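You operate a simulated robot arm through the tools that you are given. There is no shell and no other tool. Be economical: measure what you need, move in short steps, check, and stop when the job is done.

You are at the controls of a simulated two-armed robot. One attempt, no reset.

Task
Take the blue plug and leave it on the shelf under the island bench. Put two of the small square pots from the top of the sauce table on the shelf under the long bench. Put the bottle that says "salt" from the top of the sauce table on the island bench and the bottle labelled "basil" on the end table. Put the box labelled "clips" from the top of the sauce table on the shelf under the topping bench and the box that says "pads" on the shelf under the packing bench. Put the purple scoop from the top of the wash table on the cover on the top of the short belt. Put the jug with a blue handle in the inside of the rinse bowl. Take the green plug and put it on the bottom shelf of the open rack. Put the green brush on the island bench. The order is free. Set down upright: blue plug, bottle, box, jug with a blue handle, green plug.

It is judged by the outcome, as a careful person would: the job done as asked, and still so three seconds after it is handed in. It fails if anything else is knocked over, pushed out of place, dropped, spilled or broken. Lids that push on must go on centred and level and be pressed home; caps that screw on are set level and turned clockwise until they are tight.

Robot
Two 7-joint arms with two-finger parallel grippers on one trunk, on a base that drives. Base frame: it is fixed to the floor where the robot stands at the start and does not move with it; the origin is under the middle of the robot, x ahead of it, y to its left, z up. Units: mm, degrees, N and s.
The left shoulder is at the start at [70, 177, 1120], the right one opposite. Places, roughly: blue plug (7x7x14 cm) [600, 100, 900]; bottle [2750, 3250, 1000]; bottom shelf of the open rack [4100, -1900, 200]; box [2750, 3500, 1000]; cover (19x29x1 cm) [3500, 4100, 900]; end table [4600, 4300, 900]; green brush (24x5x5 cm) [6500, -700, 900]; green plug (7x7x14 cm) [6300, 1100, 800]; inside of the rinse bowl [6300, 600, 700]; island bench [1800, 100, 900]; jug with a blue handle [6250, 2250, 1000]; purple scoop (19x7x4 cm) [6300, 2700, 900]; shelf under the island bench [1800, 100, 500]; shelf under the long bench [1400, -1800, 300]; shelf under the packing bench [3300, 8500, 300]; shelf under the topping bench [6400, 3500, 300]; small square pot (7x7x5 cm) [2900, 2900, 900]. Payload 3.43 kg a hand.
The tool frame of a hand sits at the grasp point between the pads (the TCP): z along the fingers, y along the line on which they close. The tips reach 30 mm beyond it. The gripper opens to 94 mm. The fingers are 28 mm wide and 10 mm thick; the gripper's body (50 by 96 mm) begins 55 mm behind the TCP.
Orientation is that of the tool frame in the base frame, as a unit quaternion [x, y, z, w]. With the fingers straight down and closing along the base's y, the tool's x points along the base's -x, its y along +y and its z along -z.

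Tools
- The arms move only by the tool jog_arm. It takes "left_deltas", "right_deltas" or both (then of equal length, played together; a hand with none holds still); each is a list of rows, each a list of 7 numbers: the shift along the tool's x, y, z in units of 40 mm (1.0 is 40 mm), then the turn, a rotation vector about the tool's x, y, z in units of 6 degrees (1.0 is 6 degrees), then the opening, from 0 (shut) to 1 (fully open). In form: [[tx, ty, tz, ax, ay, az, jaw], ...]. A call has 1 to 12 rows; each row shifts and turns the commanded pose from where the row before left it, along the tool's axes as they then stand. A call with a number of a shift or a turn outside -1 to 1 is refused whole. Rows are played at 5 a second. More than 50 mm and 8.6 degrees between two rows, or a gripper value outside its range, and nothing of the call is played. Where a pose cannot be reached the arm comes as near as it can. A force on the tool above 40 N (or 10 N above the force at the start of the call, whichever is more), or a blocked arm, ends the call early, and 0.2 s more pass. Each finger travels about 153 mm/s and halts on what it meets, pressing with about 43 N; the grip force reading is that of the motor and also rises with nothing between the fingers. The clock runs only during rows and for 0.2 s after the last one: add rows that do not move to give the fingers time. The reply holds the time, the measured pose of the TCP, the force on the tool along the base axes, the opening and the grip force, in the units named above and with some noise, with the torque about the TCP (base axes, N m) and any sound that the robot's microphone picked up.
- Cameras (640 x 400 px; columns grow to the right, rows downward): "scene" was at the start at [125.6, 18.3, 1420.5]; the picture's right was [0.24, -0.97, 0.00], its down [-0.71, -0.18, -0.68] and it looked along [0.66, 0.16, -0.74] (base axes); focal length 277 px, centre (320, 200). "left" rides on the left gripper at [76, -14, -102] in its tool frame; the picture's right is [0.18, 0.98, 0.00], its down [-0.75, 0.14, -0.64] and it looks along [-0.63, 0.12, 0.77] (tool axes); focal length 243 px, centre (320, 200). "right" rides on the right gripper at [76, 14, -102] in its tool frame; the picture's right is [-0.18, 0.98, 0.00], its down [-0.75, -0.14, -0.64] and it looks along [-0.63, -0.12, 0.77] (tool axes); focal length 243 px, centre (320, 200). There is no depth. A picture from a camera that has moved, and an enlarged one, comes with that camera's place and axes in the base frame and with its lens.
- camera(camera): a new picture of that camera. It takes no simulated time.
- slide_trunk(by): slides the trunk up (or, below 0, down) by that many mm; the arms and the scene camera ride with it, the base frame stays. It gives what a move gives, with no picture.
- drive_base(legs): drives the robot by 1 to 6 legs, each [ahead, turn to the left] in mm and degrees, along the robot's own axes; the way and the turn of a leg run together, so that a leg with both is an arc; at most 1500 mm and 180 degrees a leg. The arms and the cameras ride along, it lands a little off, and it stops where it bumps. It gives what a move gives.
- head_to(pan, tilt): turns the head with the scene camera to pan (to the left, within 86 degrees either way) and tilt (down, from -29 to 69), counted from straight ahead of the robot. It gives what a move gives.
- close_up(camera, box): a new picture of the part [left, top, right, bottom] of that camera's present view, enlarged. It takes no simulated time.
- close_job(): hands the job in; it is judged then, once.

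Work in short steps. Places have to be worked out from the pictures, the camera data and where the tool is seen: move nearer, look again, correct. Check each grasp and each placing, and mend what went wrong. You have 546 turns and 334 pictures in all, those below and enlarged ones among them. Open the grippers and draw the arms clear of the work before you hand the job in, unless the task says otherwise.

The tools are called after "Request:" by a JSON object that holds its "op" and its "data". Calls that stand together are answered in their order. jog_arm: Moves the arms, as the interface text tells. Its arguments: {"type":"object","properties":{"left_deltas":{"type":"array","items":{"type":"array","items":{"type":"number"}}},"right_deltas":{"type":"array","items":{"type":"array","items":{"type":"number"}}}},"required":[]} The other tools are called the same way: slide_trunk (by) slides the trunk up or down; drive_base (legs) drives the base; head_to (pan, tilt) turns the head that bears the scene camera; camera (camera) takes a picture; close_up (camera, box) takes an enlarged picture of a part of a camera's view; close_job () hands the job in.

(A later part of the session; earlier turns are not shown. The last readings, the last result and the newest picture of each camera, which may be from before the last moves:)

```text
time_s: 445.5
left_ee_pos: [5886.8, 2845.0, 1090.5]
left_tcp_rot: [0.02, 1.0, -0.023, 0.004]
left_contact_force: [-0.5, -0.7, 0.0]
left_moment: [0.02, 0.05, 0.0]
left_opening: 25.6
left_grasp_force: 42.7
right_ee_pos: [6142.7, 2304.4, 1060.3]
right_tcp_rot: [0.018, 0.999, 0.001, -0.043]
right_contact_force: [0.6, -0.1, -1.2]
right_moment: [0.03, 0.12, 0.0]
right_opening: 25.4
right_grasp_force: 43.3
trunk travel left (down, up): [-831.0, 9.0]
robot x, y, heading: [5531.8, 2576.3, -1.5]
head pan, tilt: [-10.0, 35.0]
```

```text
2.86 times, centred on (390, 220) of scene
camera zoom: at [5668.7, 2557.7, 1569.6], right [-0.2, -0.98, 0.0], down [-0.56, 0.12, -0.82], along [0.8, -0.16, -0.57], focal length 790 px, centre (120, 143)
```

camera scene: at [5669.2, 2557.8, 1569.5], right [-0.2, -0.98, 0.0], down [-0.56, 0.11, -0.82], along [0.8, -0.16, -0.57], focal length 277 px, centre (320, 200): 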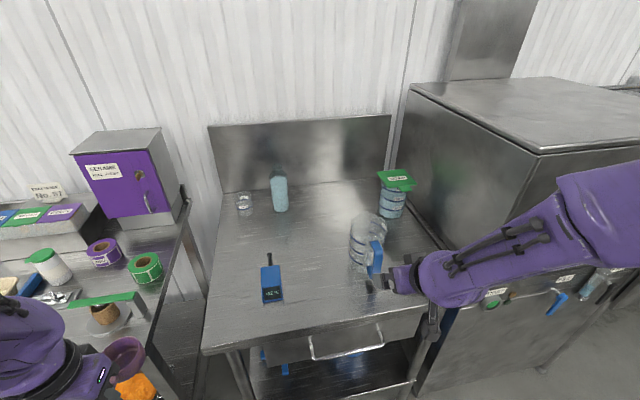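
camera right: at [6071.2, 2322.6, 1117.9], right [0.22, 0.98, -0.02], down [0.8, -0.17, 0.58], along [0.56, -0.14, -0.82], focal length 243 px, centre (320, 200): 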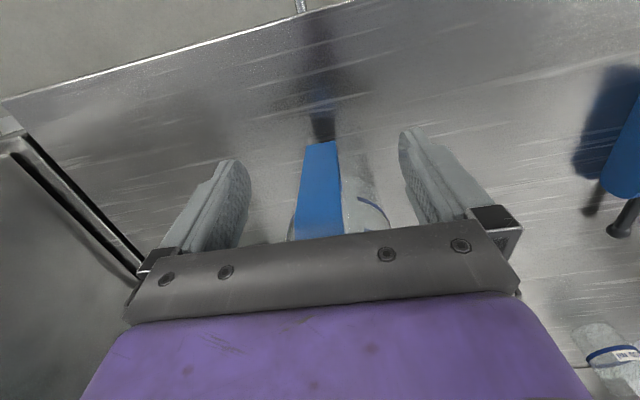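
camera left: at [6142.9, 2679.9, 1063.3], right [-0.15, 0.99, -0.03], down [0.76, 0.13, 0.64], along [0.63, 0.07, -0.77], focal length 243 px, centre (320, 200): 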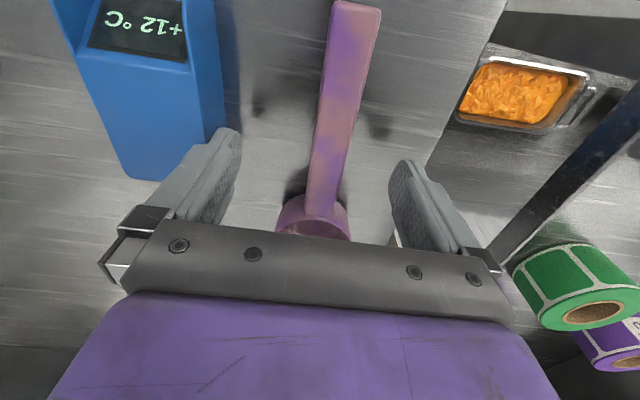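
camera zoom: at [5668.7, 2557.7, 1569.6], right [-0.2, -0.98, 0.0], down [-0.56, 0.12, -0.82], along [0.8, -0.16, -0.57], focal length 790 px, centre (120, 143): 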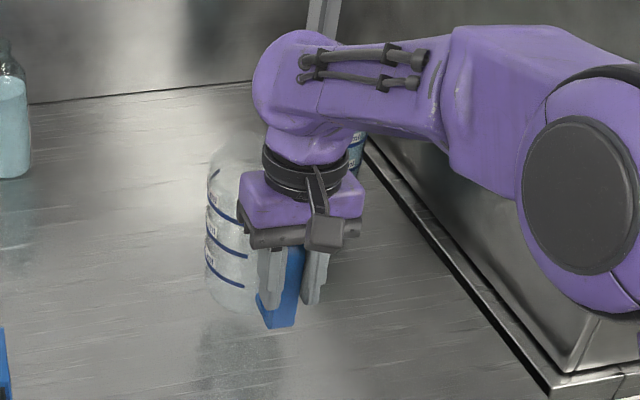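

Jug is held with a vertical hand. I raise it and drive to the sink (robot to about x 5250, y 860).

Request:
{"op": "jog_arm", "data": {"right_deltas": [[0, 0, -0.8, 0, 0, 0, 0], [0, 0, -0.8, 0, 0, 0, 0], [0, 0, 0, 0, 0, 0, 0]]}}

Request:
{"op": "drive_base", "data": {"legs": [[-300, 0], [0, -88.5], [1000, 0], [715, 0], [0, 90]]}}

Request:
{"op": "camera", "data": {"camera": "scene"}}

```text
time_s: 446.3
left_ee_pos: [5885.4, 2845.7, 1090.3]
left_tcp_rot: [0.019, 1.0, -0.023, 0.003]
left_contact_force: [-0.7, -0.4, -1.2]
left_moment: [0.0, 0.05, 0.01]
left_opening: 25.5
left_grasp_force: 43.2
right_ee_pos: [6149.4, 2304.6, 1124.1]
right_tcp_rot: [0.017, 0.999, 0.0, -0.043]
right_contact_force: [-0.3, -0.7, -2.6]
right_moment: [0.02, 0.13, 0.0]
right_opening: 25.8
right_grasp_force: 42.6
trunk travel left (down, up): [-831.0, 9.0]
robot x, y, heading: [5533.1, 2579.1, -1.4]
head pan, tilt: [-10.0, 35.0]
```

```text
time_s: 464.2
left_ee_pos: [5583.4, 1153.6, 1090.2]
left_tcp_rot: [0.001, 1.0, -0.023, 0.002]
left_contact_force: [-0.3, -0.7, -1.0]
left_moment: [-0.02, 0.03, 0.0]
left_opening: 25.3
left_grasp_force: 42.7
right_ee_pos: [5864.6, 622.2, 1124.5]
right_tcp_rot: [-0.001, 0.999, -0.002, -0.042]
right_contact_force: [0.2, 0.4, -1.1]
right_moment: [0.0, 0.08, -0.04]
right_opening: 25.7
right_grasp_force: 43.3
trunk travel left (down, up): [-831.0, 9.0]
robot x, y, heading: [5239.6, 872.6, 0.6]
head pan, tilt: [-10.0, 35.0]
```

```text
201 pictures are left
camera scene: at [5375.1, 858.4, 1569.6], right [-0.16, -0.99, 0.0], down [-0.57, 0.09, -0.82], along [0.81, -0.13, -0.57], focal length 277 px, centre (320, 200)
```

scene: 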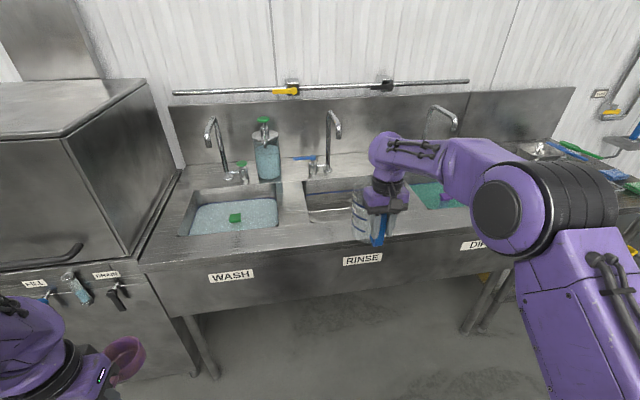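

I approach 200 mm to look into the bowl.

Request:
{"op": "drive_base", "data": {"legs": [[200, 0]]}}

Request:
{"op": "head_to", "data": {"pan": -12, "tilt": 40}}

Request:
{"op": "camera", "data": {"camera": "scene"}}

Request:
{"op": "camera", "data": {"camera": "right"}}

```text
time_s: 465.8
left_ee_pos: [5780.7, 1156.2, 1091.6]
left_tcp_rot: [0.001, 1.0, -0.023, 0.005]
left_contact_force: [0.0, -0.1, -1.5]
left_moment: [0.02, 0.02, 0.01]
left_opening: 25.0
left_grasp_force: 43.1
right_ee_pos: [6062.0, 625.8, 1125.2]
right_tcp_rot: [0.0, 0.999, -0.001, -0.042]
right_contact_force: [0.3, -0.3, -1.4]
right_moment: [0.0, 0.11, 0.0]
right_opening: 25.8
right_grasp_force: 42.7
trunk travel left (down, up): [-831.0, 9.0]
robot x, y, heading: [5438.4, 874.8, 0.3]
head pan, tilt: [-10.0, 35.0]
```

```text
time_s: 466.5
left_ee_pos: [5782.1, 1155.8, 1090.5]
left_tcp_rot: [0.001, 1.0, -0.024, 0.002]
left_contact_force: [0.4, 0.0, -1.3]
left_moment: [0.03, 0.06, 0.01]
left_opening: 25.4
left_grasp_force: 43.1
right_ee_pos: [6063.9, 625.3, 1123.9]
right_tcp_rot: [0.0, 0.999, 0.0, -0.042]
right_contact_force: [-0.7, 0.5, -1.1]
right_moment: [0.0, 0.13, 0.0]
right_opening: 25.9
right_grasp_force: 43.3
trunk travel left (down, up): [-831.0, 9.0]
robot x, y, heading: [5434.8, 878.1, 0.7]
head pan, tilt: [-12.0, 40.0]
```

```text
200 pictures are left
camera scene: at [5570.9, 858.1, 1562.1], right [-0.2, -0.98, 0.0], down [-0.63, 0.13, -0.77], along [0.75, -0.15, -0.64], focal length 277 px, centre (320, 200)
```

scene: 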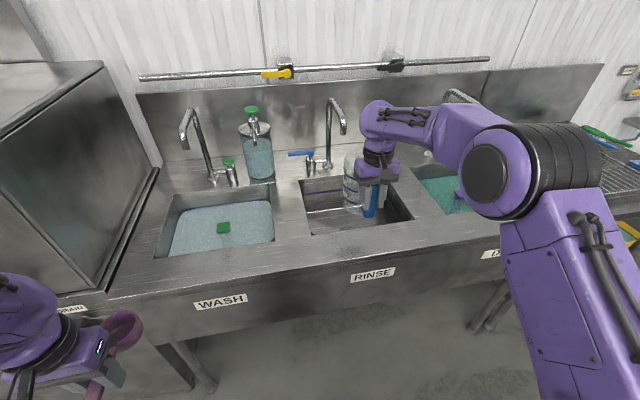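

```text
199 pictures are left
camera right: at [5997.0, 639.7, 1234.1], right [0.18, 0.98, -0.02], down [0.81, -0.14, 0.58], along [0.56, -0.12, -0.82], focal length 243 px, centre (320, 200)
```

right: 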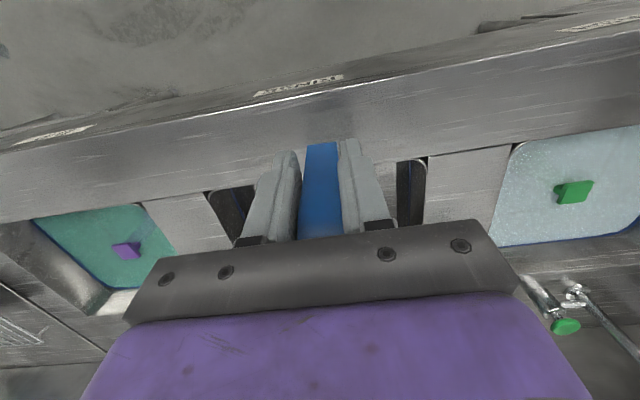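

Bowl opening: x≈6181–6493, y≈407–770; faucet tip near (6480,590,1100). I drive 172 mm forward and shift the jug to y≈600, then lower before going deeper.

Request:
{"op": "drive_base", "data": {"legs": [[172, 0]]}}

Request:
{"op": "jog_arm", "data": {"right_deltas": [[0, -0.4, 0.3, 0, 0, 0, 0], [0, -0.3, 0.5, 0, 0, 0, 0], [0, 0, 0.6, 0, 0, 0, 0], [0, 0, 0.6, 0, 0, 0, 0], [0, 0, 0.6, 0, 0, 0, 0], [0, 0, 0, 0, 0, 0, 0]]}}

Request:
{"op": "camera", "data": {"camera": "scene"}}

Request:
{"op": "camera", "data": {"camera": "right"}}

```text
time_s: 467.9
left_ee_pos: [5937.6, 1156.3, 1090.8]
left_tcp_rot: [0.002, 1.0, -0.025, 0.004]
left_contact_force: [-1.0, 0.4, -0.6]
left_moment: [0.0, 0.01, 0.0]
left_opening: 25.5
left_grasp_force: 42.6
right_ee_pos: [6213.0, 624.4, 1123.0]
right_tcp_rot: [0.001, 0.999, -0.002, -0.049]
right_contact_force: [-4.0, -1.2, -1.2]
right_moment: [0.04, -0.22, -0.07]
right_opening: 26.0
right_grasp_force: 43.0
trunk travel left (down, up): [-831.0, 9.0]
robot x, y, heading: [5596.4, 879.7, 0.6]
head pan, tilt: [-12.0, 40.0]
stopped in leg 1: the force on the tool passed its limit (the readings are from after the stop); the commanded pose is now the measured one
```

```text
time_s: 469.3
left_ee_pos: [5938.2, 1155.5, 1090.3]
left_tcp_rot: [0.003, 1.0, -0.024, 0.002]
left_contact_force: [0.3, -0.8, 0.2]
left_moment: [0.02, 0.05, 0.0]
left_opening: 25.3
left_grasp_force: 43.2
right_ee_pos: [6204.8, 593.9, 1019.1]
right_tcp_rot: [0.001, 0.999, -0.001, -0.049]
right_contact_force: [0.2, -0.6, -1.9]
right_moment: [0.02, 0.11, 0.02]
right_opening: 25.6
right_grasp_force: 42.8
trunk travel left (down, up): [-831.0, 9.0]
robot x, y, heading: [5591.6, 881.7, 0.5]
head pan, tilt: [-12.0, 40.0]
```

```text
198 pictures are left
camera scene: at [5725.6, 859.3, 1562.1], right [-0.2, -0.98, 0.0], down [-0.63, 0.13, -0.77], along [0.75, -0.15, -0.64], focal length 277 px, centre (320, 200)
```

scene: 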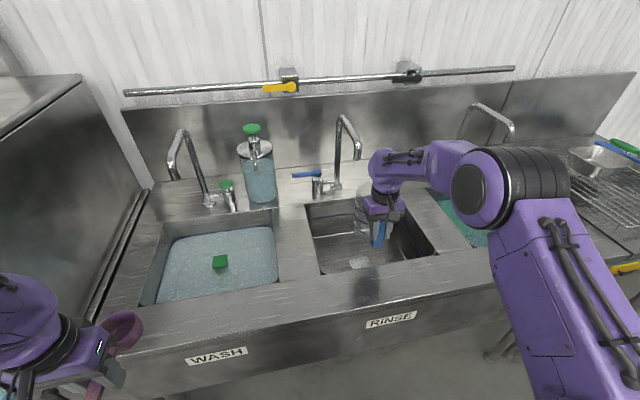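

```text
197 pictures are left
camera right: at [6139.7, 610.4, 1128.0], right [0.18, 0.98, -0.02], down [0.81, -0.14, 0.56], along [0.55, -0.12, -0.83], focal length 243 px, centre (320, 200)
```

right: 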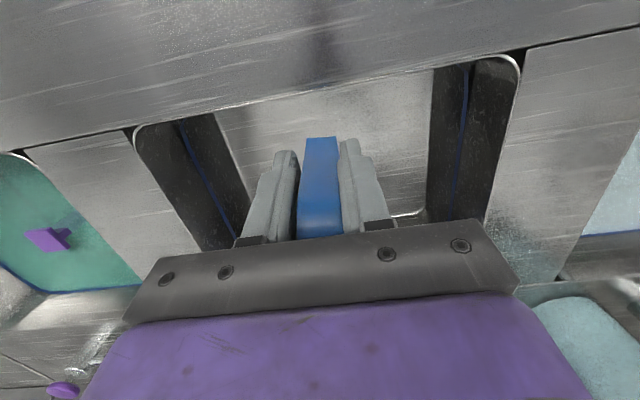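

The jug brushed the faucet tip and the drive stopped; it's still held fine and now below the tip. Floor z≈700, drain at bowl centre. I lower a little, shift to y≈672, go 43 mm forward and continue down to z≈840.

Request:
{"op": "jog_arm", "data": {"right_deltas": [[0, 0, 0.6, 0, 0, 0, 0], [0, 0.65, 0.3, 0, 0, 0, 0], [0, 0.65, 0.3, 0, 0, 0, 0], [0, 0.65, 0.3, 0, 0, 0, 0], [-0.5, 0, 0.3, 0, 0, 0, 0], [-0.5, 0, 0.3, 0, 0, 0, 0], [0, 0, 0.6, 0, 0, 0, 0], [0, 0, 0.6, 0, 0, 0, 0], [0, 0, 0, 0, 0, 0, 0]]}}

Request:
{"op": "camera", "data": {"camera": "scene"}}

Request:
{"op": "camera", "data": {"camera": "right"}}

```text
time_s: 471.3
left_ee_pos: [5938.4, 1155.5, 1090.7]
left_tcp_rot: [0.002, 1.0, -0.024, 0.002]
left_contact_force: [-0.6, 0.1, -0.3]
left_moment: [0.01, 0.05, 0.02]
left_opening: 25.4
left_grasp_force: 43.0
right_ee_pos: [6231.9, 672.2, 882.9]
right_tcp_rot: [0.001, 0.999, -0.002, -0.05]
right_contact_force: [-0.4, -0.5, -1.0]
right_moment: [0.04, 0.12, -0.02]
right_opening: 25.3
right_grasp_force: 43.2
trunk travel left (down, up): [-831.0, 9.0]
robot x, y, heading: [5594.2, 878.5, 0.5]
head pan, tilt: [-12.0, 40.0]
```

```text
196 pictures are left
camera scene: at [5725.8, 859.2, 1562.1], right [-0.2, -0.98, 0.0], down [-0.63, 0.13, -0.77], along [0.75, -0.15, -0.64], focal length 277 px, centre (320, 200)
```

scene: 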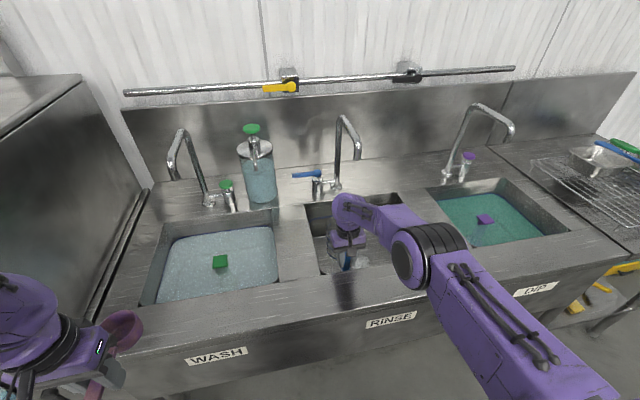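

```text
195 pictures are left
camera right: at [6166.5, 687.9, 992.4], right [0.18, 0.98, -0.02], down [0.81, -0.14, 0.56], along [0.55, -0.12, -0.83], focal length 243 px, centre (320, 200)
```

right: 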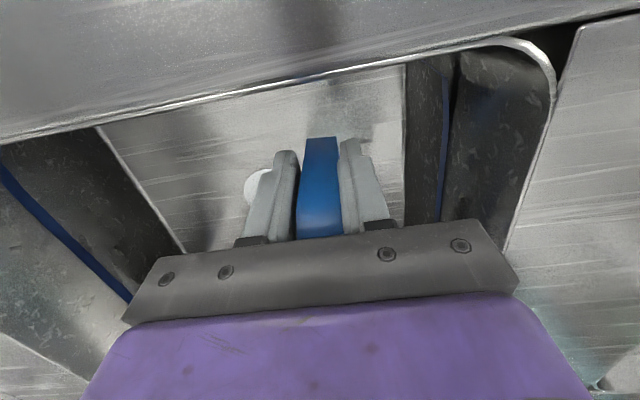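

Clear so far. I go 25 mm forward and 45 mm down.

Request:
{"op": "jog_arm", "data": {"right_deltas": [[-0.35, 0, 0.3, 0, 0, 0, 0], [-0.35, 0, 0.3, 0, 0, 0, 0], [0, 0, 0.5, 0, 0, 0, 0], [0, 0, 0, 0, 0, 0, 0]]}}

Request:
{"op": "jog_arm", "data": {"right_deltas": [[0, 0, 0.2, 0, 0, 0, 0], [0, 0, 0.1, 0, 0, 0, 0], [0, 0, 0, 0, 0, 0, 0]]}}

Request:
{"op": "camera", "data": {"camera": "right"}}

Request:
{"op": "close_up", "data": {"camera": "scene", "box": [280, 160, 460, 310]}}

```text
time_s: 472.3
left_ee_pos: [5937.5, 1155.1, 1090.2]
left_tcp_rot: [0.002, 1.0, -0.023, 0.003]
left_contact_force: [0.7, 0.5, -0.7]
left_moment: [-0.04, 0.04, -0.04]
left_opening: 25.6
left_grasp_force: 42.7
right_ee_pos: [6234.3, 662.1, 846.0]
right_tcp_rot: [0.0, 0.999, -0.002, -0.049]
right_contact_force: [0.4, 0.3, -1.8]
right_moment: [-0.02, 0.11, 0.0]
right_opening: 25.6
right_grasp_force: 42.8
right hand out of reach, approached as far as the arm can: row 1, 2, 3
trunk travel left (down, up): [-831.0, 9.0]
robot x, y, heading: [5593.3, 872.2, 0.5]
head pan, tilt: [-12.0, 40.0]
```

```text
time_s: 473.1
left_ee_pos: [5938.1, 1156.3, 1089.8]
left_tcp_rot: [0.002, 1.0, -0.024, 0.002]
left_contact_force: [0.0, 0.6, -0.7]
left_moment: [-0.02, 0.02, 0.01]
left_opening: 25.3
left_grasp_force: 43.0
right_ee_pos: [6230.3, 660.4, 837.3]
right_tcp_rot: [0.001, 0.999, -0.002, -0.05]
right_contact_force: [0.4, -0.3, -1.4]
right_moment: [0.03, 0.1, -0.05]
right_opening: 25.8
right_grasp_force: 43.4
trunk travel left (down, up): [-831.0, 9.0]
robot x, y, heading: [5595.3, 875.8, 0.4]
head pan, tilt: [-12.0, 40.0]
```

```text
194 pictures are left
camera right: at [6165.2, 677.0, 946.7], right [0.18, 0.98, -0.02], down [0.81, -0.14, 0.56], along [0.55, -0.12, -0.83], focal length 243 px, centre (320, 200)
```

right: 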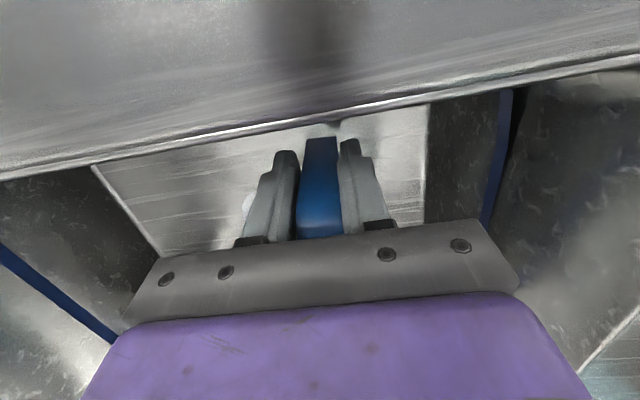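

```text
2.67 times, centred on (370, 235) of scene
camera zoom: at [5725.7, 859.2, 1562.1], right [-0.2, -0.98, 0.0], down [-0.63, 0.13, -0.77], along [0.75, -0.15, -0.64], focal length 738 px, centre (187, 107)
```

zoom: 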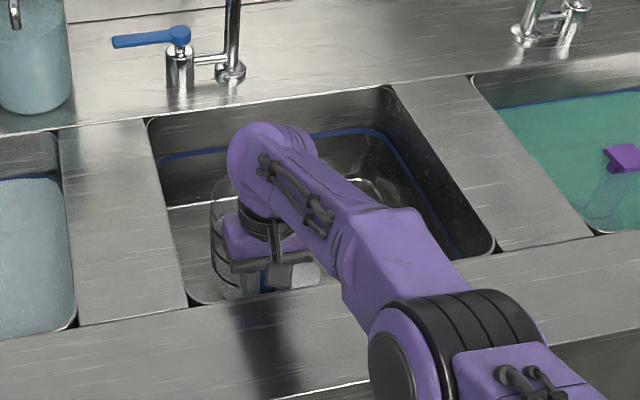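

Arm is near its reach limit; I drive 25 mm forward for clearance, then lower with the trunk.

Request:
{"op": "drive_base", "data": {"legs": [[25, 0]]}}

Request:
{"op": "slide_trunk", "data": {"by": -14}}

Request:
{"op": "slide_trunk", "data": {"by": -5}}

```text
time_s: 473.9
left_ee_pos: [5956.9, 1156.6, 1091.3]
left_tcp_rot: [0.002, 1.0, -0.023, 0.005]
left_contact_force: [-0.6, -0.8, -0.5]
left_moment: [-0.04, 0.01, -0.03]
left_opening: 25.4
left_grasp_force: 42.6
right_ee_pos: [6251.8, 661.0, 840.0]
right_tcp_rot: [0.001, 0.999, -0.002, -0.047]
right_contact_force: [-1.2, -0.3, -0.6]
right_moment: [0.0, 0.11, 0.04]
right_opening: 25.6
right_grasp_force: 43.8
trunk travel left (down, up): [-831.0, 9.0]
robot x, y, heading: [5614.3, 876.0, 0.2]
head pan, tilt: [-12.0, 40.0]
```

```text
time_s: 474.6
left_ee_pos: [5961.1, 1155.5, 1076.2]
left_tcp_rot: [0.003, 1.0, -0.023, 0.003]
left_contact_force: [-0.7, 0.3, -0.8]
left_moment: [0.02, 0.03, 0.02]
left_opening: 25.4
left_grasp_force: 43.0
right_ee_pos: [6253.6, 661.5, 823.1]
right_tcp_rot: [0.001, 0.999, -0.001, -0.05]
right_contact_force: [0.2, 0.2, -1.2]
right_moment: [0.01, 0.1, -0.01]
right_opening: 25.9
right_grasp_force: 43.0
trunk travel left (down, up): [-817.0, 23.0]
robot x, y, heading: [5616.7, 876.9, 0.6]
head pan, tilt: [-12.0, 40.0]
```

```text
time_s: 475.1
left_ee_pos: [5961.0, 1156.5, 1072.3]
left_tcp_rot: [0.002, 1.0, -0.023, 0.004]
left_contact_force: [-0.6, -0.8, -0.2]
left_moment: [0.0, 0.05, -0.04]
left_opening: 25.4
left_grasp_force: 42.8
right_ee_pos: [6254.9, 659.8, 818.3]
right_tcp_rot: [0.001, 0.999, -0.002, -0.048]
right_contact_force: [-1.2, 0.3, 8.1]
right_moment: [0.08, -0.39, -0.07]
right_opening: 25.3
right_grasp_force: 43.0
trunk travel left (down, up): [-812.0, 28.0]
robot x, y, heading: [5619.6, 875.5, 0.3]
head pan, tilt: [-12.0, 40.0]
```

Contact (8 N) at z≈818. I release.

Request:
{"op": "jog_arm", "data": {"right_deltas": [[0, 0, 0, 0, 0, 0, 0.4], [0, 0, 0, 0, 0, 0, 0.6], [0, 0, 0, 0, 0, 0, 1], [0, 0, 0, 0, 0, 0, 1]]}}

Request:
{"op": "camera", "data": {"camera": "right"}}

Request:
{"op": "close_up", "data": {"camera": "scene", "box": [280, 160, 460, 310]}}

```text
time_s: 476.1
left_ee_pos: [5961.4, 1156.7, 1070.8]
left_tcp_rot: [0.002, 1.0, -0.023, 0.002]
left_contact_force: [0.3, 0.1, 0.4]
left_moment: [-0.02, 0.05, -0.01]
left_opening: 25.4
left_grasp_force: 42.8
right_ee_pos: [6255.5, 662.3, 817.1]
right_tcp_rot: [0.0, 0.999, -0.001, -0.05]
right_contact_force: [-0.6, -0.6, -0.3]
right_moment: [0.02, 0.03, 0.03]
right_opening: 94.1
right_grasp_force: 0.1
trunk travel left (down, up): [-812.0, 28.0]
robot x, y, heading: [5618.4, 875.7, 0.1]
head pan, tilt: [-12.0, 40.0]
```

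```text
192 pictures are left
camera right: at [6189.8, 677.4, 927.8], right [0.18, 0.98, -0.02], down [0.81, -0.14, 0.56], along [0.55, -0.12, -0.82], focal length 243 px, centre (320, 200)
```

right: 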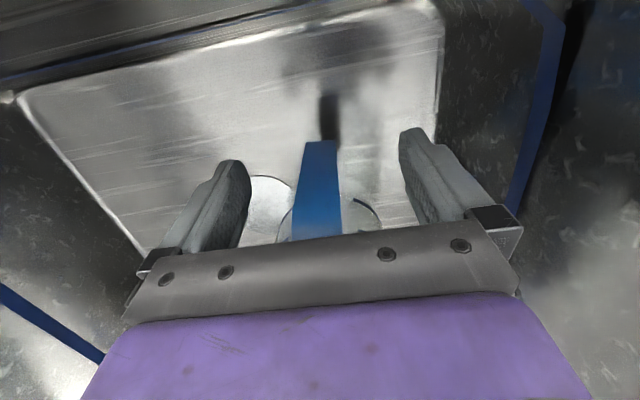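

```text
2.67 times, centred on (370, 235) of scene
camera zoom: at [5750.1, 859.4, 1543.1], right [-0.2, -0.98, 0.0], down [-0.63, 0.13, -0.77], along [0.75, -0.15, -0.64], focal length 738 px, centre (187, 107)
```

zoom: 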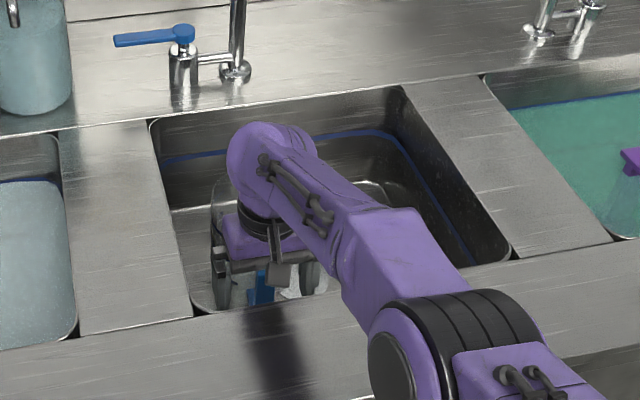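

Jug stands in the rinse bowl. I raise the hand straight up.

Request:
{"op": "jog_arm", "data": {"right_deltas": [[0.08, 0, -0.6, 0, 0, 0, 1], [0.1, 0, -0.8, 0, 0, 0, 1], [0.12, 0, -0.9, 0, 0, 0, 1], [0.12, 0, -0.9, 0, 0, 0, 1], [0.12, 0, -0.9, 0, 0, 0, 1], [0.12, 0, -0.9, 0, 0, 0, 1], [0.12, 0, -0.9, 0, 0, 0, 1], [0.12, 0, -0.9, 0, 0, 0, 1], [0, 0, 0, 0, 0, 0, 1]]}}

Request:
{"op": "camera", "data": {"camera": "scene"}}

```text
time_s: 478.1
left_ee_pos: [5961.4, 1156.9, 1071.7]
left_tcp_rot: [0.001, 1.0, -0.024, 0.002]
left_contact_force: [-0.2, -0.3, -0.7]
left_moment: [0.0, 0.0, 0.01]
left_opening: 25.6
left_grasp_force: 42.4
right_ee_pos: [6294.2, 665.1, 1083.2]
right_tcp_rot: [0.001, 0.999, -0.001, -0.051]
right_contact_force: [0.7, -0.3, -0.9]
right_moment: [-0.01, 0.02, -0.01]
right_opening: 94.1
right_grasp_force: 0.0
right hand out of reach, approached as far as the arm can: row 1, 2, 3, 4, 5, 6
trunk travel left (down, up): [-812.0, 28.0]
robot x, y, heading: [5619.0, 877.3, 0.4]
head pan, tilt: [-12.0, 40.0]
```

```text
190 pictures are left
camera scene: at [5750.6, 859.3, 1543.1], right [-0.2, -0.98, 0.0], down [-0.63, 0.13, -0.77], along [0.75, -0.15, -0.64], focal length 277 px, centre (320, 200)
```

scene: 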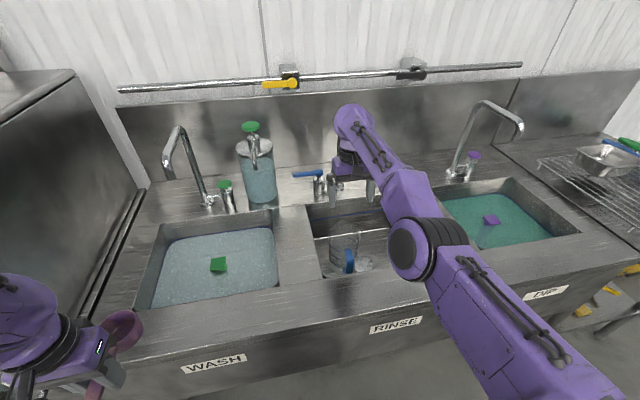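

The jug stands in the rinse bowl. Next the green plug standing in the wash bowl: I shift the robot to y≈1315.

Request:
{"op": "drive_base", "data": {"legs": [[-300, 0], [0, 89.6], [440, 0], [0, -90], [130, 0]]}}

Request:
{"op": "head_to", "data": {"pan": -12, "tilt": 35}}

Request:
{"op": "camera", "data": {"camera": "scene"}}

Request:
{"op": "camera", "data": {"camera": "right"}}

```text
time_s: 490.9
left_ee_pos: [5794.2, 1593.1, 1071.8]
left_tcp_rot: [0.006, 1.0, -0.023, 0.003]
left_contact_force: [0.1, -0.5, -0.7]
left_moment: [0.0, 0.03, 0.01]
left_opening: 25.4
left_grasp_force: 43.3
right_ee_pos: [6123.0, 1100.1, 1084.5]
right_tcp_rot: [0.004, 0.999, -0.001, -0.05]
right_contact_force: [-0.7, 0.0, -0.3]
right_moment: [0.0, -0.03, 0.02]
right_opening: 94.2
right_grasp_force: 0.0
trunk travel left (down, up): [-812.0, 28.0]
robot x, y, heading: [5447.2, 1319.1, -0.0]
head pan, tilt: [-12.0, 40.0]
```

```text
time_s: 491.6
left_ee_pos: [5795.1, 1593.4, 1070.9]
left_tcp_rot: [0.006, 1.0, -0.023, 0.002]
left_contact_force: [0.8, -0.8, -0.6]
left_moment: [0.01, 0.03, -0.02]
left_opening: 25.7
left_grasp_force: 43.0
right_ee_pos: [6124.5, 1100.4, 1081.9]
right_tcp_rot: [0.004, 0.999, -0.001, -0.05]
right_contact_force: [0.8, 0.7, 0.2]
right_moment: [0.0, 0.02, -0.01]
right_opening: 93.9
right_grasp_force: 0.0
trunk travel left (down, up): [-812.0, 28.0]
robot x, y, heading: [5448.5, 1316.9, 0.0]
head pan, tilt: [-12.0, 35.0]
```

```text
189 pictures are left
camera scene: at [5585.3, 1297.5, 1550.6], right [-0.21, -0.98, 0.0], down [-0.56, 0.12, -0.82], along [0.8, -0.17, -0.57], focal length 277 px, centre (320, 200)
```

scene: 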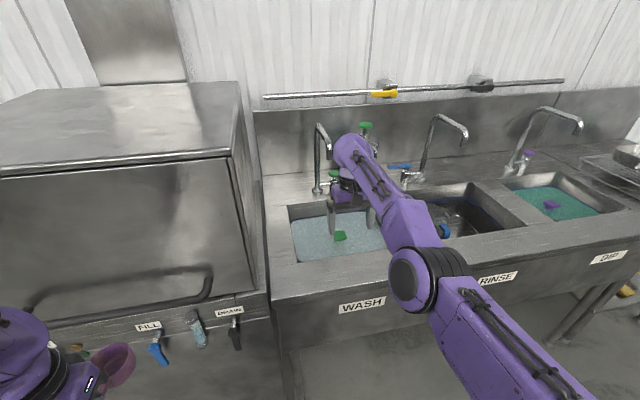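

```text
188 pictures are left
camera right: at [6059.4, 1116.1, 1192.7], right [0.19, 0.98, -0.02], down [0.81, -0.14, 0.56], along [0.55, -0.13, -0.83], focal length 243 px, centre (320, 200)
```

right: 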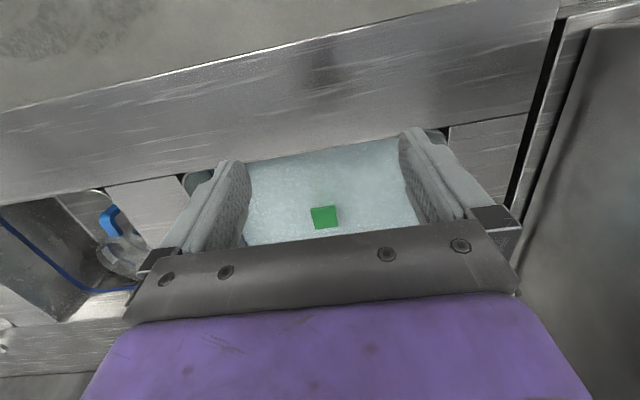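

Plug cap at ≈(6328,1062,840). To avoid the scoop hitting the dishwasher when I move in, I turn the left hand 90° inward first.

Request:
{"op": "jog_arm", "data": {"left_deltas": [[0, 0, 0, 0, 0, 1, 0], [0, 0, 0, 0, 0, 1, 0], [0, 0, 0, 0, 0, 1, 0], [0, 0, 0, 0, 0, 1, 0], [0, 0, 0, 0, 0, 1, 0], [0, 0, 0, 0, 0, 1, 0], [0, 0, 0, 0, 0, 1, 0], [0, 0, 0, 0, 0, 1, 0], [0, 0, 0, 0, 0, 1, 0], [0, 0, 0, 0, 0, 1, 0], [0, 0, 0, 0, 0, 1, 0], [0, 0, 0, 0, 0, 1, 0]]}}

Request:
{"op": "camera", "data": {"camera": "scene"}}

```text
time_s: 494.2
left_ee_pos: [5795.6, 1594.6, 1070.8]
left_tcp_rot: [0.593, 0.805, -0.017, 0.017]
left_contact_force: [0.1, 0.3, -0.8]
left_moment: [0.04, 0.03, 0.0]
left_opening: 25.5
left_grasp_force: 42.8
right_ee_pos: [6124.0, 1099.0, 1082.6]
right_tcp_rot: [0.004, 0.999, -0.002, -0.05]
right_contact_force: [0.2, -0.8, 0.5]
right_moment: [0.02, -0.02, -0.01]
right_opening: 93.7
right_grasp_force: 0.1
trunk travel left (down, up): [-812.0, 28.0]
robot x, y, heading: [5450.1, 1317.9, -0.2]
head pan, tilt: [-12.0, 35.0]
```

```text
187 pictures are left
camera scene: at [5584.9, 1297.5, 1550.7], right [-0.21, -0.98, 0.0], down [-0.56, 0.12, -0.82], along [0.8, -0.17, -0.57], focal length 277 px, centre (320, 200)
```

scene: 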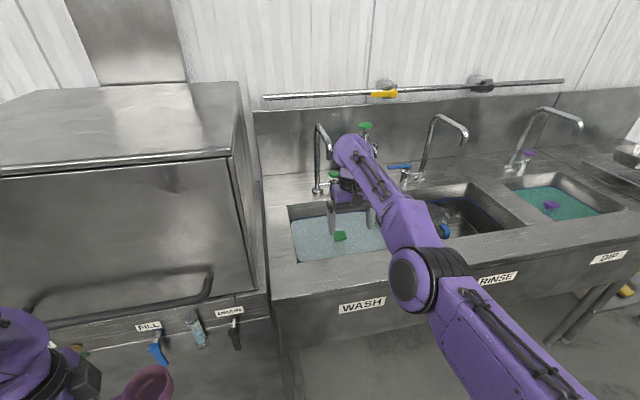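

Request:
{"op": "drive_base", "data": {"legs": [[190, 0]]}}

Request:
{"op": "jog_arm", "data": {"right_deltas": [[-0.25, -0.45, 0.3, 0, 0, 0, 1], [-0.25, -0.45, 0.6, 0, 0, 0, 1], [-0.1, 0, 0.7, 0, 0, 0, 1], [-0.1, 0, 0.7, 0, 0, 0, 1], [0, 0, 0, 0, 0, 0, 1]]}}

Request:
{"op": "camera", "data": {"camera": "right"}}

```text
time_s: 495.7
left_ee_pos: [5974.5, 1590.3, 1071.5]
left_tcp_rot: [0.594, 0.804, -0.019, 0.017]
left_contact_force: [-0.2, 0.5, -0.1]
left_moment: [0.05, 0.02, 0.01]
left_opening: 25.5
left_grasp_force: 42.6
right_ee_pos: [6294.8, 1097.2, 1081.0]
right_tcp_rot: [0.001, 0.998, -0.004, -0.057]
right_contact_force: [-3.5, -0.3, 1.5]
right_moment: [-0.02, -0.35, 0.02]
right_opening: 93.9
right_grasp_force: 0.0
trunk travel left (down, up): [-812.0, 28.0]
robot x, y, heading: [5629.3, 1314.5, -0.2]
head pan, tilt: [-12.0, 35.0]
stopped in leg 1: the force on the tool passed its limit (the readings are from after the stop); the commanded pose is now the measured one
```

```text
time_s: 496.9
left_ee_pos: [5974.7, 1591.6, 1071.8]
left_tcp_rot: [0.594, 0.804, -0.018, 0.017]
left_contact_force: [-0.1, -0.2, -0.8]
left_moment: [0.04, 0.01, 0.04]
left_opening: 25.5
left_grasp_force: 42.8
right_ee_pos: [6296.6, 1047.0, 986.6]
right_tcp_rot: [0.002, 0.998, -0.004, -0.056]
right_contact_force: [0.4, -0.3, -0.6]
right_moment: [-0.01, 0.0, -0.04]
right_opening: 93.8
right_grasp_force: 0.1
right hand out of reach, approached as far as the arm can: row 1, 2, 4
trunk travel left (down, up): [-812.0, 28.0]
robot x, y, heading: [5628.6, 1317.0, -0.3]
head pan, tilt: [-12.0, 35.0]
```

```text
186 pictures are left
camera right: at [6233.2, 1062.5, 1096.6], right [0.18, 0.98, -0.03], down [0.82, -0.14, 0.55], along [0.54, -0.13, -0.83], focal length 243 px, centre (320, 200)
```

right: 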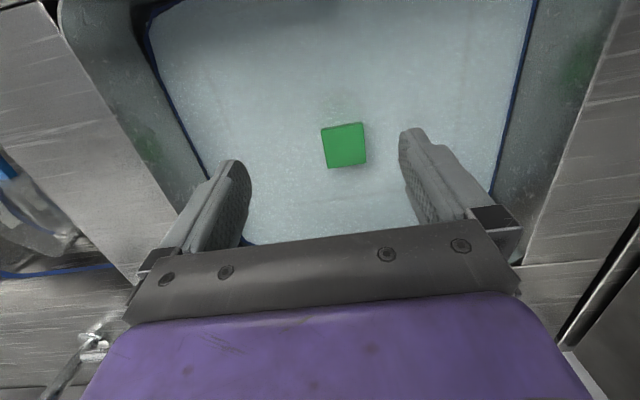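

The hand touched the wash faucet's spout lightly. I check its place relative to the hand.

Request:
{"op": "close_up", "data": {"camera": "scene", "box": [270, 110, 430, 270]}}

```text
2.50 times, centred on (350, 190) of scene
camera zoom: at [5761.5, 1296.0, 1550.7], right [-0.21, -0.98, 0.0], down [-0.56, 0.12, -0.82], along [0.8, -0.17, -0.57], focal length 692 px, centre (245, 225)
```

zoom: 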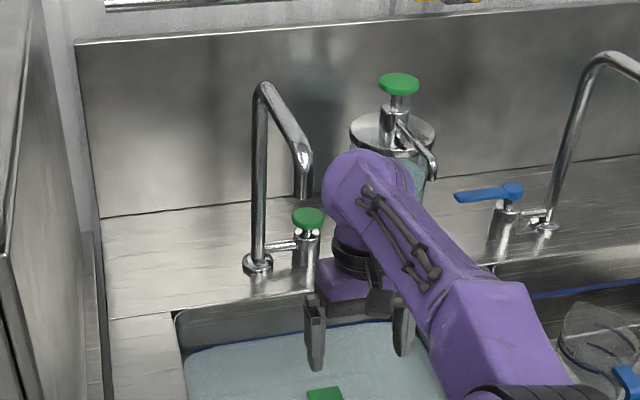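

The tip is beside my wrist at z≈1155. I lower first (wrist passes under the spout), then go forward over the plug.

Request:
{"op": "jog_arm", "data": {"right_deltas": [[0.05, 0, 0.6, 0, 0, 0, 1], [0.05, 0, 0.6, 0, 0, 0, 1], [0.05, 0, 0.6, 0, 0, 0, 1], [0.05, 0, 0.6, 0, 0, 0, 1], [0, 0, 0, 0, 0, 0, 1]]}}

Request:
{"op": "camera", "data": {"camera": "right"}}

Request:
{"op": "close_up", "data": {"camera": "scene", "box": [270, 110, 430, 270]}}

```text
time_s: 498.1
left_ee_pos: [5973.3, 1590.3, 1071.1]
left_tcp_rot: [0.594, 0.804, -0.018, 0.017]
left_contact_force: [-0.8, 0.9, -0.2]
left_moment: [0.05, 0.04, -0.01]
left_opening: 25.4
left_grasp_force: 43.1
right_ee_pos: [6279.5, 1045.3, 891.0]
right_tcp_rot: [-0.001, 0.998, -0.003, -0.057]
right_contact_force: [-0.1, -1.0, -0.3]
right_moment: [0.01, 0.0, -0.02]
right_opening: 94.0
right_grasp_force: 0.0
trunk travel left (down, up): [-812.0, 28.0]
robot x, y, heading: [5625.0, 1314.8, -0.1]
head pan, tilt: [-12.0, 35.0]
```

```text
184 pictures are left
camera right: at [6215.8, 1062.5, 1001.8], right [0.18, 0.98, -0.03], down [0.82, -0.14, 0.55], along [0.54, -0.13, -0.83], focal length 243 px, centre (320, 200)
```

right: 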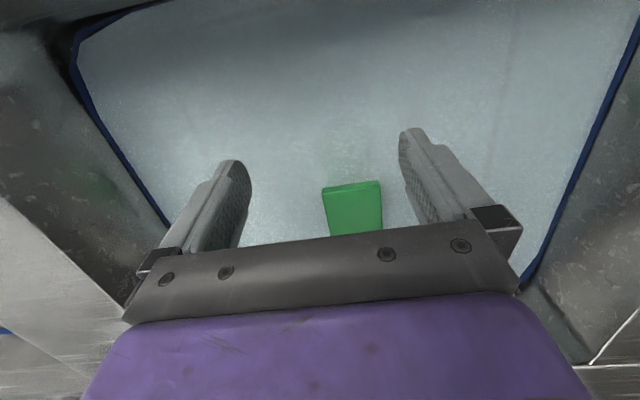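

```text
2.50 times, centred on (350, 190) of scene
camera zoom: at [5761.2, 1296.8, 1550.7], right [-0.21, -0.98, 0.0], down [-0.56, 0.12, -0.82], along [0.8, -0.17, -0.57], focal length 692 px, centre (245, 225)
```

zoom: 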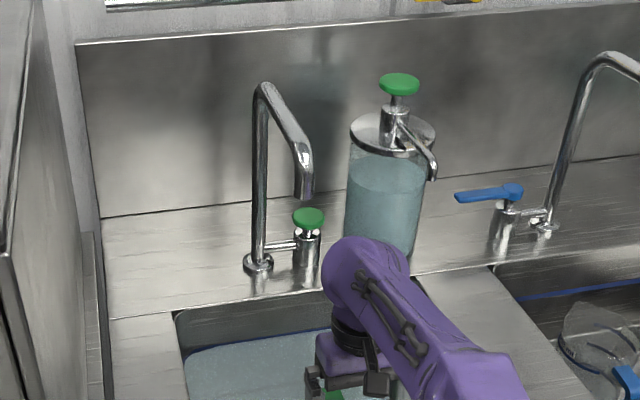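

Now below the spout. I drive 52 mm forward and shift 15 mm in y.

Request:
{"op": "drive_base", "data": {"legs": [[52, 0]]}}

Request:
{"op": "jog_arm", "data": {"right_deltas": [[0, 0.4, 0, 0, 0, 0, 1], [0, 0, 0, 0, 0, 0, 1]]}}

Request:
{"op": "camera", "data": {"camera": "right"}}

```text
time_s: 499.1
left_ee_pos: [6016.2, 1590.4, 1074.9]
left_tcp_rot: [0.595, 0.803, -0.014, 0.022]
left_contact_force: [-1.1, -0.3, -0.5]
left_moment: [0.05, -0.08, 0.03]
left_opening: 25.3
left_grasp_force: 42.8
right_ee_pos: [6323.5, 1046.3, 897.4]
right_tcp_rot: [0.0, 0.999, -0.004, -0.053]
right_contact_force: [-1.1, -0.4, 0.6]
right_moment: [0.0, -0.09, 0.02]
right_opening: 94.3
right_grasp_force: 0.1
trunk travel left (down, up): [-812.0, 28.0]
robot x, y, heading: [5678.0, 1315.7, -0.5]
head pan, tilt: [-12.0, 35.0]
```

```text
time_s: 499.6
left_ee_pos: [6021.9, 1591.4, 1072.7]
left_tcp_rot: [0.595, 0.803, -0.016, 0.021]
left_contact_force: [-0.4, 0.8, -1.1]
left_moment: [-0.01, -0.05, 0.0]
left_opening: 25.2
left_grasp_force: 43.1
right_ee_pos: [6329.1, 1062.6, 893.0]
right_tcp_rot: [0.0, 0.998, -0.005, -0.055]
right_contact_force: [-0.6, 0.1, -0.4]
right_moment: [0.02, -0.03, 0.01]
right_opening: 93.8
right_grasp_force: 0.0
trunk travel left (down, up): [-812.0, 28.0]
robot x, y, heading: [5677.9, 1317.0, -0.2]
head pan, tilt: [-12.0, 35.0]
```

```text
182 pictures are left
camera right: at [6265.1, 1077.9, 1004.3], right [0.18, 0.98, -0.03], down [0.82, -0.14, 0.56], along [0.54, -0.12, -0.83], focal length 243 px, centre (320, 200)
```

right: 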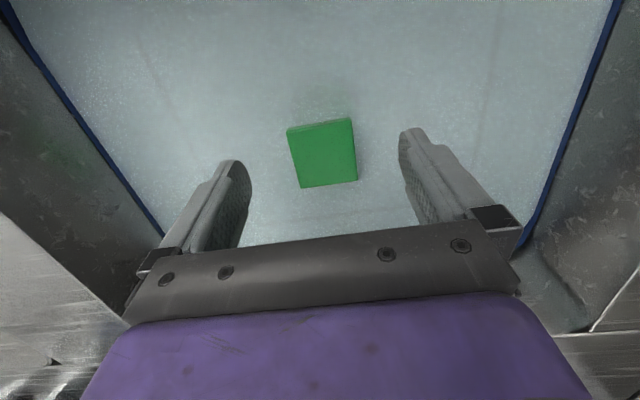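

Cap centre ≈(6329,1065). I descend to z≈826 and close.

Request:
{"op": "jog_arm", "data": {"right_deltas": [[-0.06, 0.06, 0.55, 0, 0, 0, 1], [-0.06, 0, 0.55, 0, 0, 0, 1], [-0.06, 0, 0.55, 0, 0, 0, 1], [0, 0, 0, 0, 0, 0, 0.7], [0, 0, 0, 0, 0, 0, 0.4], [0, 0, 0, 0, 0, 0, 0], [0, 0, 0, 0, 0, 0, 0]]}}

Request:
{"op": "camera", "data": {"camera": "right"}}

```text
time_s: 501.2
left_ee_pos: [6025.4, 1590.3, 1072.0]
left_tcp_rot: [0.594, 0.804, -0.018, 0.018]
left_contact_force: [-0.5, -0.6, -0.9]
left_moment: [0.02, 0.01, -0.01]
left_opening: 25.5
left_grasp_force: 43.1
right_ee_pos: [6314.7, 1055.4, 830.8]
right_tcp_rot: [0.001, 0.998, -0.005, -0.058]
right_contact_force: [0.4, -0.6, 0.3]
right_moment: [0.0, 0.02, -0.02]
right_opening: 49.4
right_grasp_force: 42.7
right hand out of reach, approached as far as the arm can: row 1, 2, 3
trunk travel left (down, up): [-812.0, 28.0]
robot x, y, heading: [5677.5, 1312.5, -0.1]
head pan, tilt: [-12.0, 35.0]
```

```text
181 pictures are left
camera right: at [6251.2, 1072.0, 940.6], right [0.18, 0.98, -0.03], down [0.82, -0.14, 0.55], along [0.54, -0.13, -0.83], focal length 243 px, centre (320, 200)
```

right: 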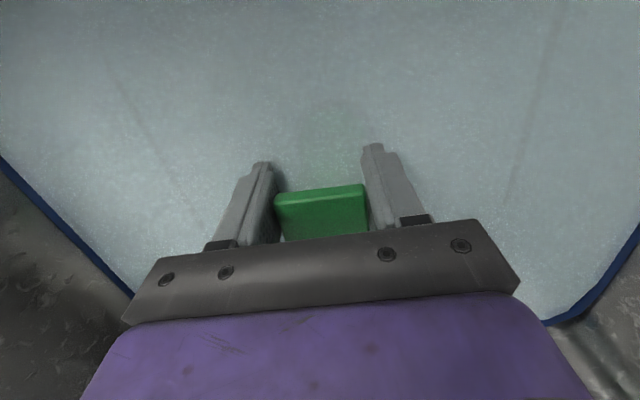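

Grip is ~14 mm short of the cap centre. I reopen, drive 14 mm ahead and close again.

Request:
{"op": "jog_arm", "data": {"right_deltas": [[0, 0, 0, 0, 0, 0, 0.8], [0, 0, 0, 0, 0, 0, 1], [0, 0, 0, 0, 0, 0, 1]]}}

Request:
{"op": "drive_base", "data": {"legs": [[15, 0]]}}

Request:
{"op": "jog_arm", "data": {"right_deltas": [[0, 0.1, 0, 0, 0, 0, 1], [0, 0, 0, 0, 0, 0, 0.7], [0, 0, 0, 0, 0, 0, 0.4], [0, 0, 0, 0, 0, 0, 0], [0, 0, 0, 0, 0, 0, 0]]}}

Request:
{"op": "camera", "data": {"camera": "right"}}

```text
time_s: 502.1
left_ee_pos: [6026.0, 1590.3, 1071.2]
left_tcp_rot: [0.595, 0.803, -0.018, 0.018]
left_contact_force: [0.2, -0.4, 0.0]
left_moment: [0.0, -0.01, -0.02]
left_opening: 25.3
left_grasp_force: 43.4
right_ee_pos: [6315.1, 1056.6, 829.8]
right_tcp_rot: [0.0, 0.998, -0.004, -0.057]
right_contact_force: [0.4, -0.7, 0.8]
right_moment: [0.0, 0.01, 0.02]
right_opening: 94.0
right_grasp_force: 0.1
trunk travel left (down, up): [-812.0, 28.0]
robot x, y, heading: [5678.4, 1313.4, -0.3]
head pan, tilt: [-12.0, 35.0]
```

```text
time_s: 502.8
left_ee_pos: [6036.5, 1591.0, 1073.2]
left_tcp_rot: [0.595, 0.804, -0.017, 0.02]
left_contact_force: [-0.7, 0.5, -0.3]
left_moment: [0.04, -0.06, 0.01]
left_opening: 25.4
left_grasp_force: 43.0
right_ee_pos: [6327.3, 1055.8, 832.2]
right_tcp_rot: [0.001, 0.998, -0.004, -0.056]
right_contact_force: [-0.1, 0.2, 0.0]
right_moment: [-0.01, 0.0, 0.01]
right_opening: 93.7
right_grasp_force: 0.0
trunk travel left (down, up): [-812.0, 28.0]
robot x, y, heading: [5694.4, 1316.6, -0.1]
head pan, tilt: [-12.0, 35.0]
```

```text
time_s: 504.0
left_ee_pos: [6038.7, 1589.9, 1072.4]
left_tcp_rot: [0.595, 0.804, -0.016, 0.019]
left_contact_force: [0.0, -0.8, -0.4]
left_moment: [0.06, 0.01, -0.01]
left_opening: 25.5
left_grasp_force: 42.9
right_ee_pos: [6329.2, 1059.7, 830.0]
right_tcp_rot: [0.001, 0.998, -0.003, -0.056]
right_contact_force: [-3.4, 1.4, 3.4]
right_moment: [-0.1, 0.33, -0.06]
right_opening: 49.1
right_grasp_force: 43.0
trunk travel left (down, up): [-812.0, 28.0]
robot x, y, heading: [5694.0, 1317.2, -0.4]
head pan, tilt: [-12.0, 35.0]
```

```text
180 pictures are left
camera right: at [6265.0, 1076.5, 941.6], right [0.18, 0.98, -0.03], down [0.82, -0.14, 0.55], along [0.54, -0.13, -0.83], focal length 243 px, centre (320, 200)
```

right: 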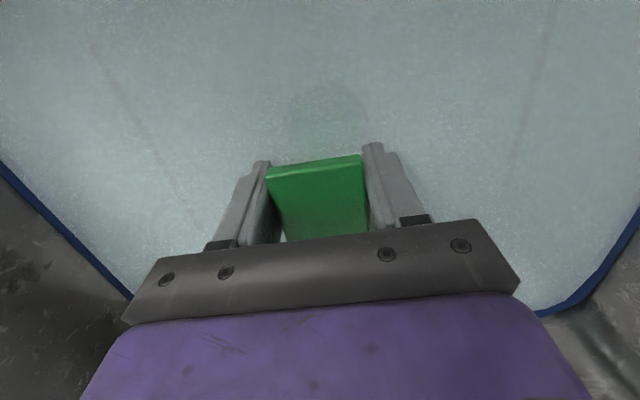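

Firm, centred grip. I lift 35 mm, back up ~95 mm (still inside the bowl), then lift clear of the faucet.

Request:
{"op": "jog_arm", "data": {"right_deltas": [[0.04, 0, -0.3, 0, 0, 0, 0], [0.04, 0, -0.3, 0, 0, 0, 0], [0.04, 0, -0.3, 0, 0, 0, 0], [0, 0, 0, 0, 0, 0, 0]]}}

Request:
{"op": "camera", "data": {"camera": "right"}}

Request:
{"op": "drive_base", "data": {"legs": [[-92, 0]]}}

Request:
{"op": "camera", "data": {"camera": "scene"}}

```text
time_s: 505.0
left_ee_pos: [6040.4, 1589.7, 1071.8]
left_tcp_rot: [0.595, 0.804, -0.017, 0.018]
left_contact_force: [-0.8, -0.6, -1.2]
left_moment: [0.03, -0.02, -0.01]
left_opening: 25.2
left_grasp_force: 43.2
right_ee_pos: [6329.4, 1061.3, 865.6]
right_tcp_rot: [-0.001, 0.998, -0.005, -0.057]
right_contact_force: [-0.2, 0.7, -2.0]
right_moment: [0.01, 0.04, 0.0]
right_opening: 49.0
right_grasp_force: 43.4
trunk travel left (down, up): [-812.0, 28.0]
robot x, y, heading: [5693.8, 1317.8, -0.4]
head pan, tilt: [-12.0, 35.0]
```

```text
179 pictures are left
camera right: at [6265.5, 1075.9, 976.8], right [0.18, 0.98, -0.03], down [0.82, -0.14, 0.55], along [0.54, -0.12, -0.83], focal length 243 px, centre (320, 200)
```

right: 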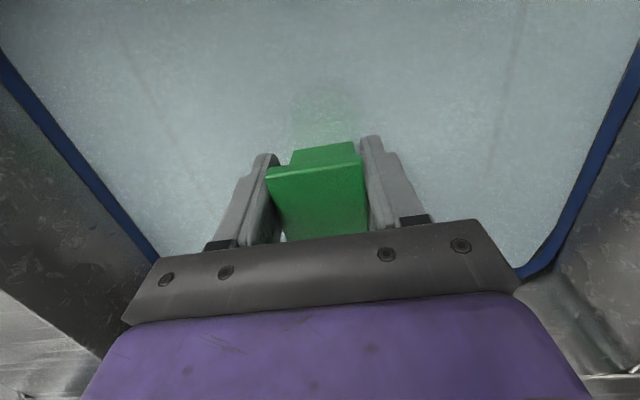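

```text
time_s: 506.1
left_ee_pos: [5951.4, 1590.0, 1070.9]
left_tcp_rot: [0.595, 0.803, -0.019, 0.018]
left_contact_force: [0.5, -0.4, -1.0]
left_moment: [0.04, -0.01, 0.0]
left_opening: 25.1
left_grasp_force: 43.7
right_ee_pos: [6239.8, 1059.4, 865.6]
right_tcp_rot: [0.0, 0.998, -0.003, -0.058]
right_contact_force: [0.4, 0.7, -2.0]
right_moment: [0.04, 0.03, -0.01]
right_opening: 48.8
right_grasp_force: 42.9
trunk travel left (down, up): [-812.0, 28.0]
robot x, y, heading: [5600.2, 1314.2, -0.2]
head pan, tilt: [-12.0, 35.0]
```

```text
178 pictures are left
camera scene: at [5739.3, 1296.4, 1550.4], right [-0.21, -0.98, 0.0], down [-0.56, 0.12, -0.82], along [0.8, -0.17, -0.57], focal length 277 px, centre (320, 200)
```

scene: 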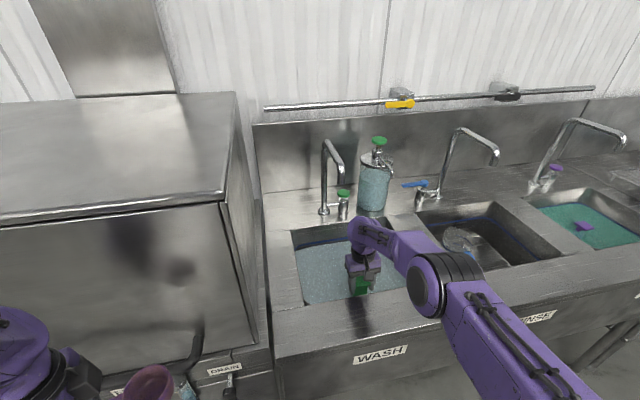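

Plug lifted. I raise it 215 mm, straight up.

Request:
{"op": "jog_arm", "data": {"right_deltas": [[0.12, 0, -0.9, 0, 0, 0, 0], [0.12, 0, -0.9, 0, 0, 0, 0], [0.12, 0, -0.9, 0, 0, 0, 0], [0.12, 0, -0.9, 0, 0, 0, 0], [0.12, 0, -0.9, 0, 0, 0, 0], [0.12, 0, -0.9, 0, 0, 0, 0], [0, 0, 0, 0, 0, 0, 0]]}}

Request:
{"op": "drive_base", "data": {"legs": [[-350, 0]]}}

Request:
{"op": "camera", "data": {"camera": "scene"}}

```text
time_s: 507.7
left_ee_pos: [5948.7, 1591.5, 1071.2]
left_tcp_rot: [0.595, 0.803, -0.017, 0.018]
left_contact_force: [0.5, -0.7, -0.4]
left_moment: [0.03, 0.06, -0.02]
left_opening: 25.2
left_grasp_force: 42.8
right_ee_pos: [6234.4, 1062.2, 1084.1]
right_tcp_rot: [0.001, 0.998, -0.004, -0.058]
right_contact_force: [-0.7, -0.4, -2.5]
right_moment: [-0.01, 0.04, 0.02]
right_opening: 49.1
right_grasp_force: 42.9
trunk travel left (down, up): [-812.0, 28.0]
robot x, y, heading: [5600.4, 1317.9, -0.2]
head pan, tilt: [-12.0, 35.0]
```

```text
time_s: 510.0
left_ee_pos: [5602.4, 1592.8, 1072.4]
left_tcp_rot: [0.594, 0.804, -0.018, 0.018]
left_contact_force: [0.1, -0.1, -0.6]
left_moment: [0.03, 0.02, -0.02]
left_opening: 25.5
left_grasp_force: 43.4
right_ee_pos: [5887.4, 1063.6, 1083.2]
right_tcp_rot: [0.0, 0.998, -0.005, -0.057]
right_contact_force: [0.7, 1.2, -1.7]
right_moment: [-0.01, -0.01, -0.03]
right_opening: 49.0
right_grasp_force: 42.6
trunk travel left (down, up): [-812.0, 28.0]
robot x, y, heading: [5251.9, 1318.9, -0.3]
head pan, tilt: [-12.0, 35.0]
```

```text
177 pictures are left
camera scene: at [5391.4, 1298.2, 1550.4], right [-0.21, -0.98, 0.0], down [-0.56, 0.12, -0.82], along [0.8, -0.17, -0.57], focal length 277 px, centre (320, 200)
```

scene: 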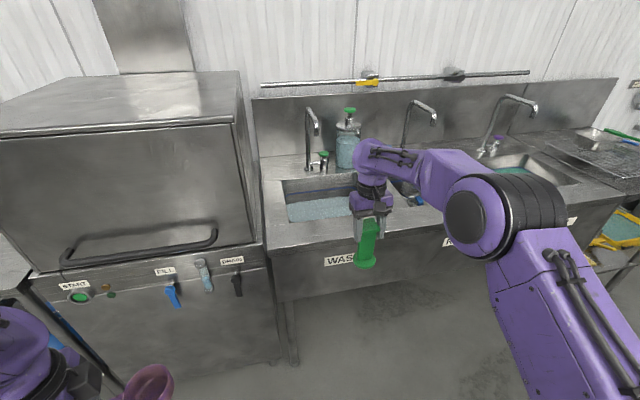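

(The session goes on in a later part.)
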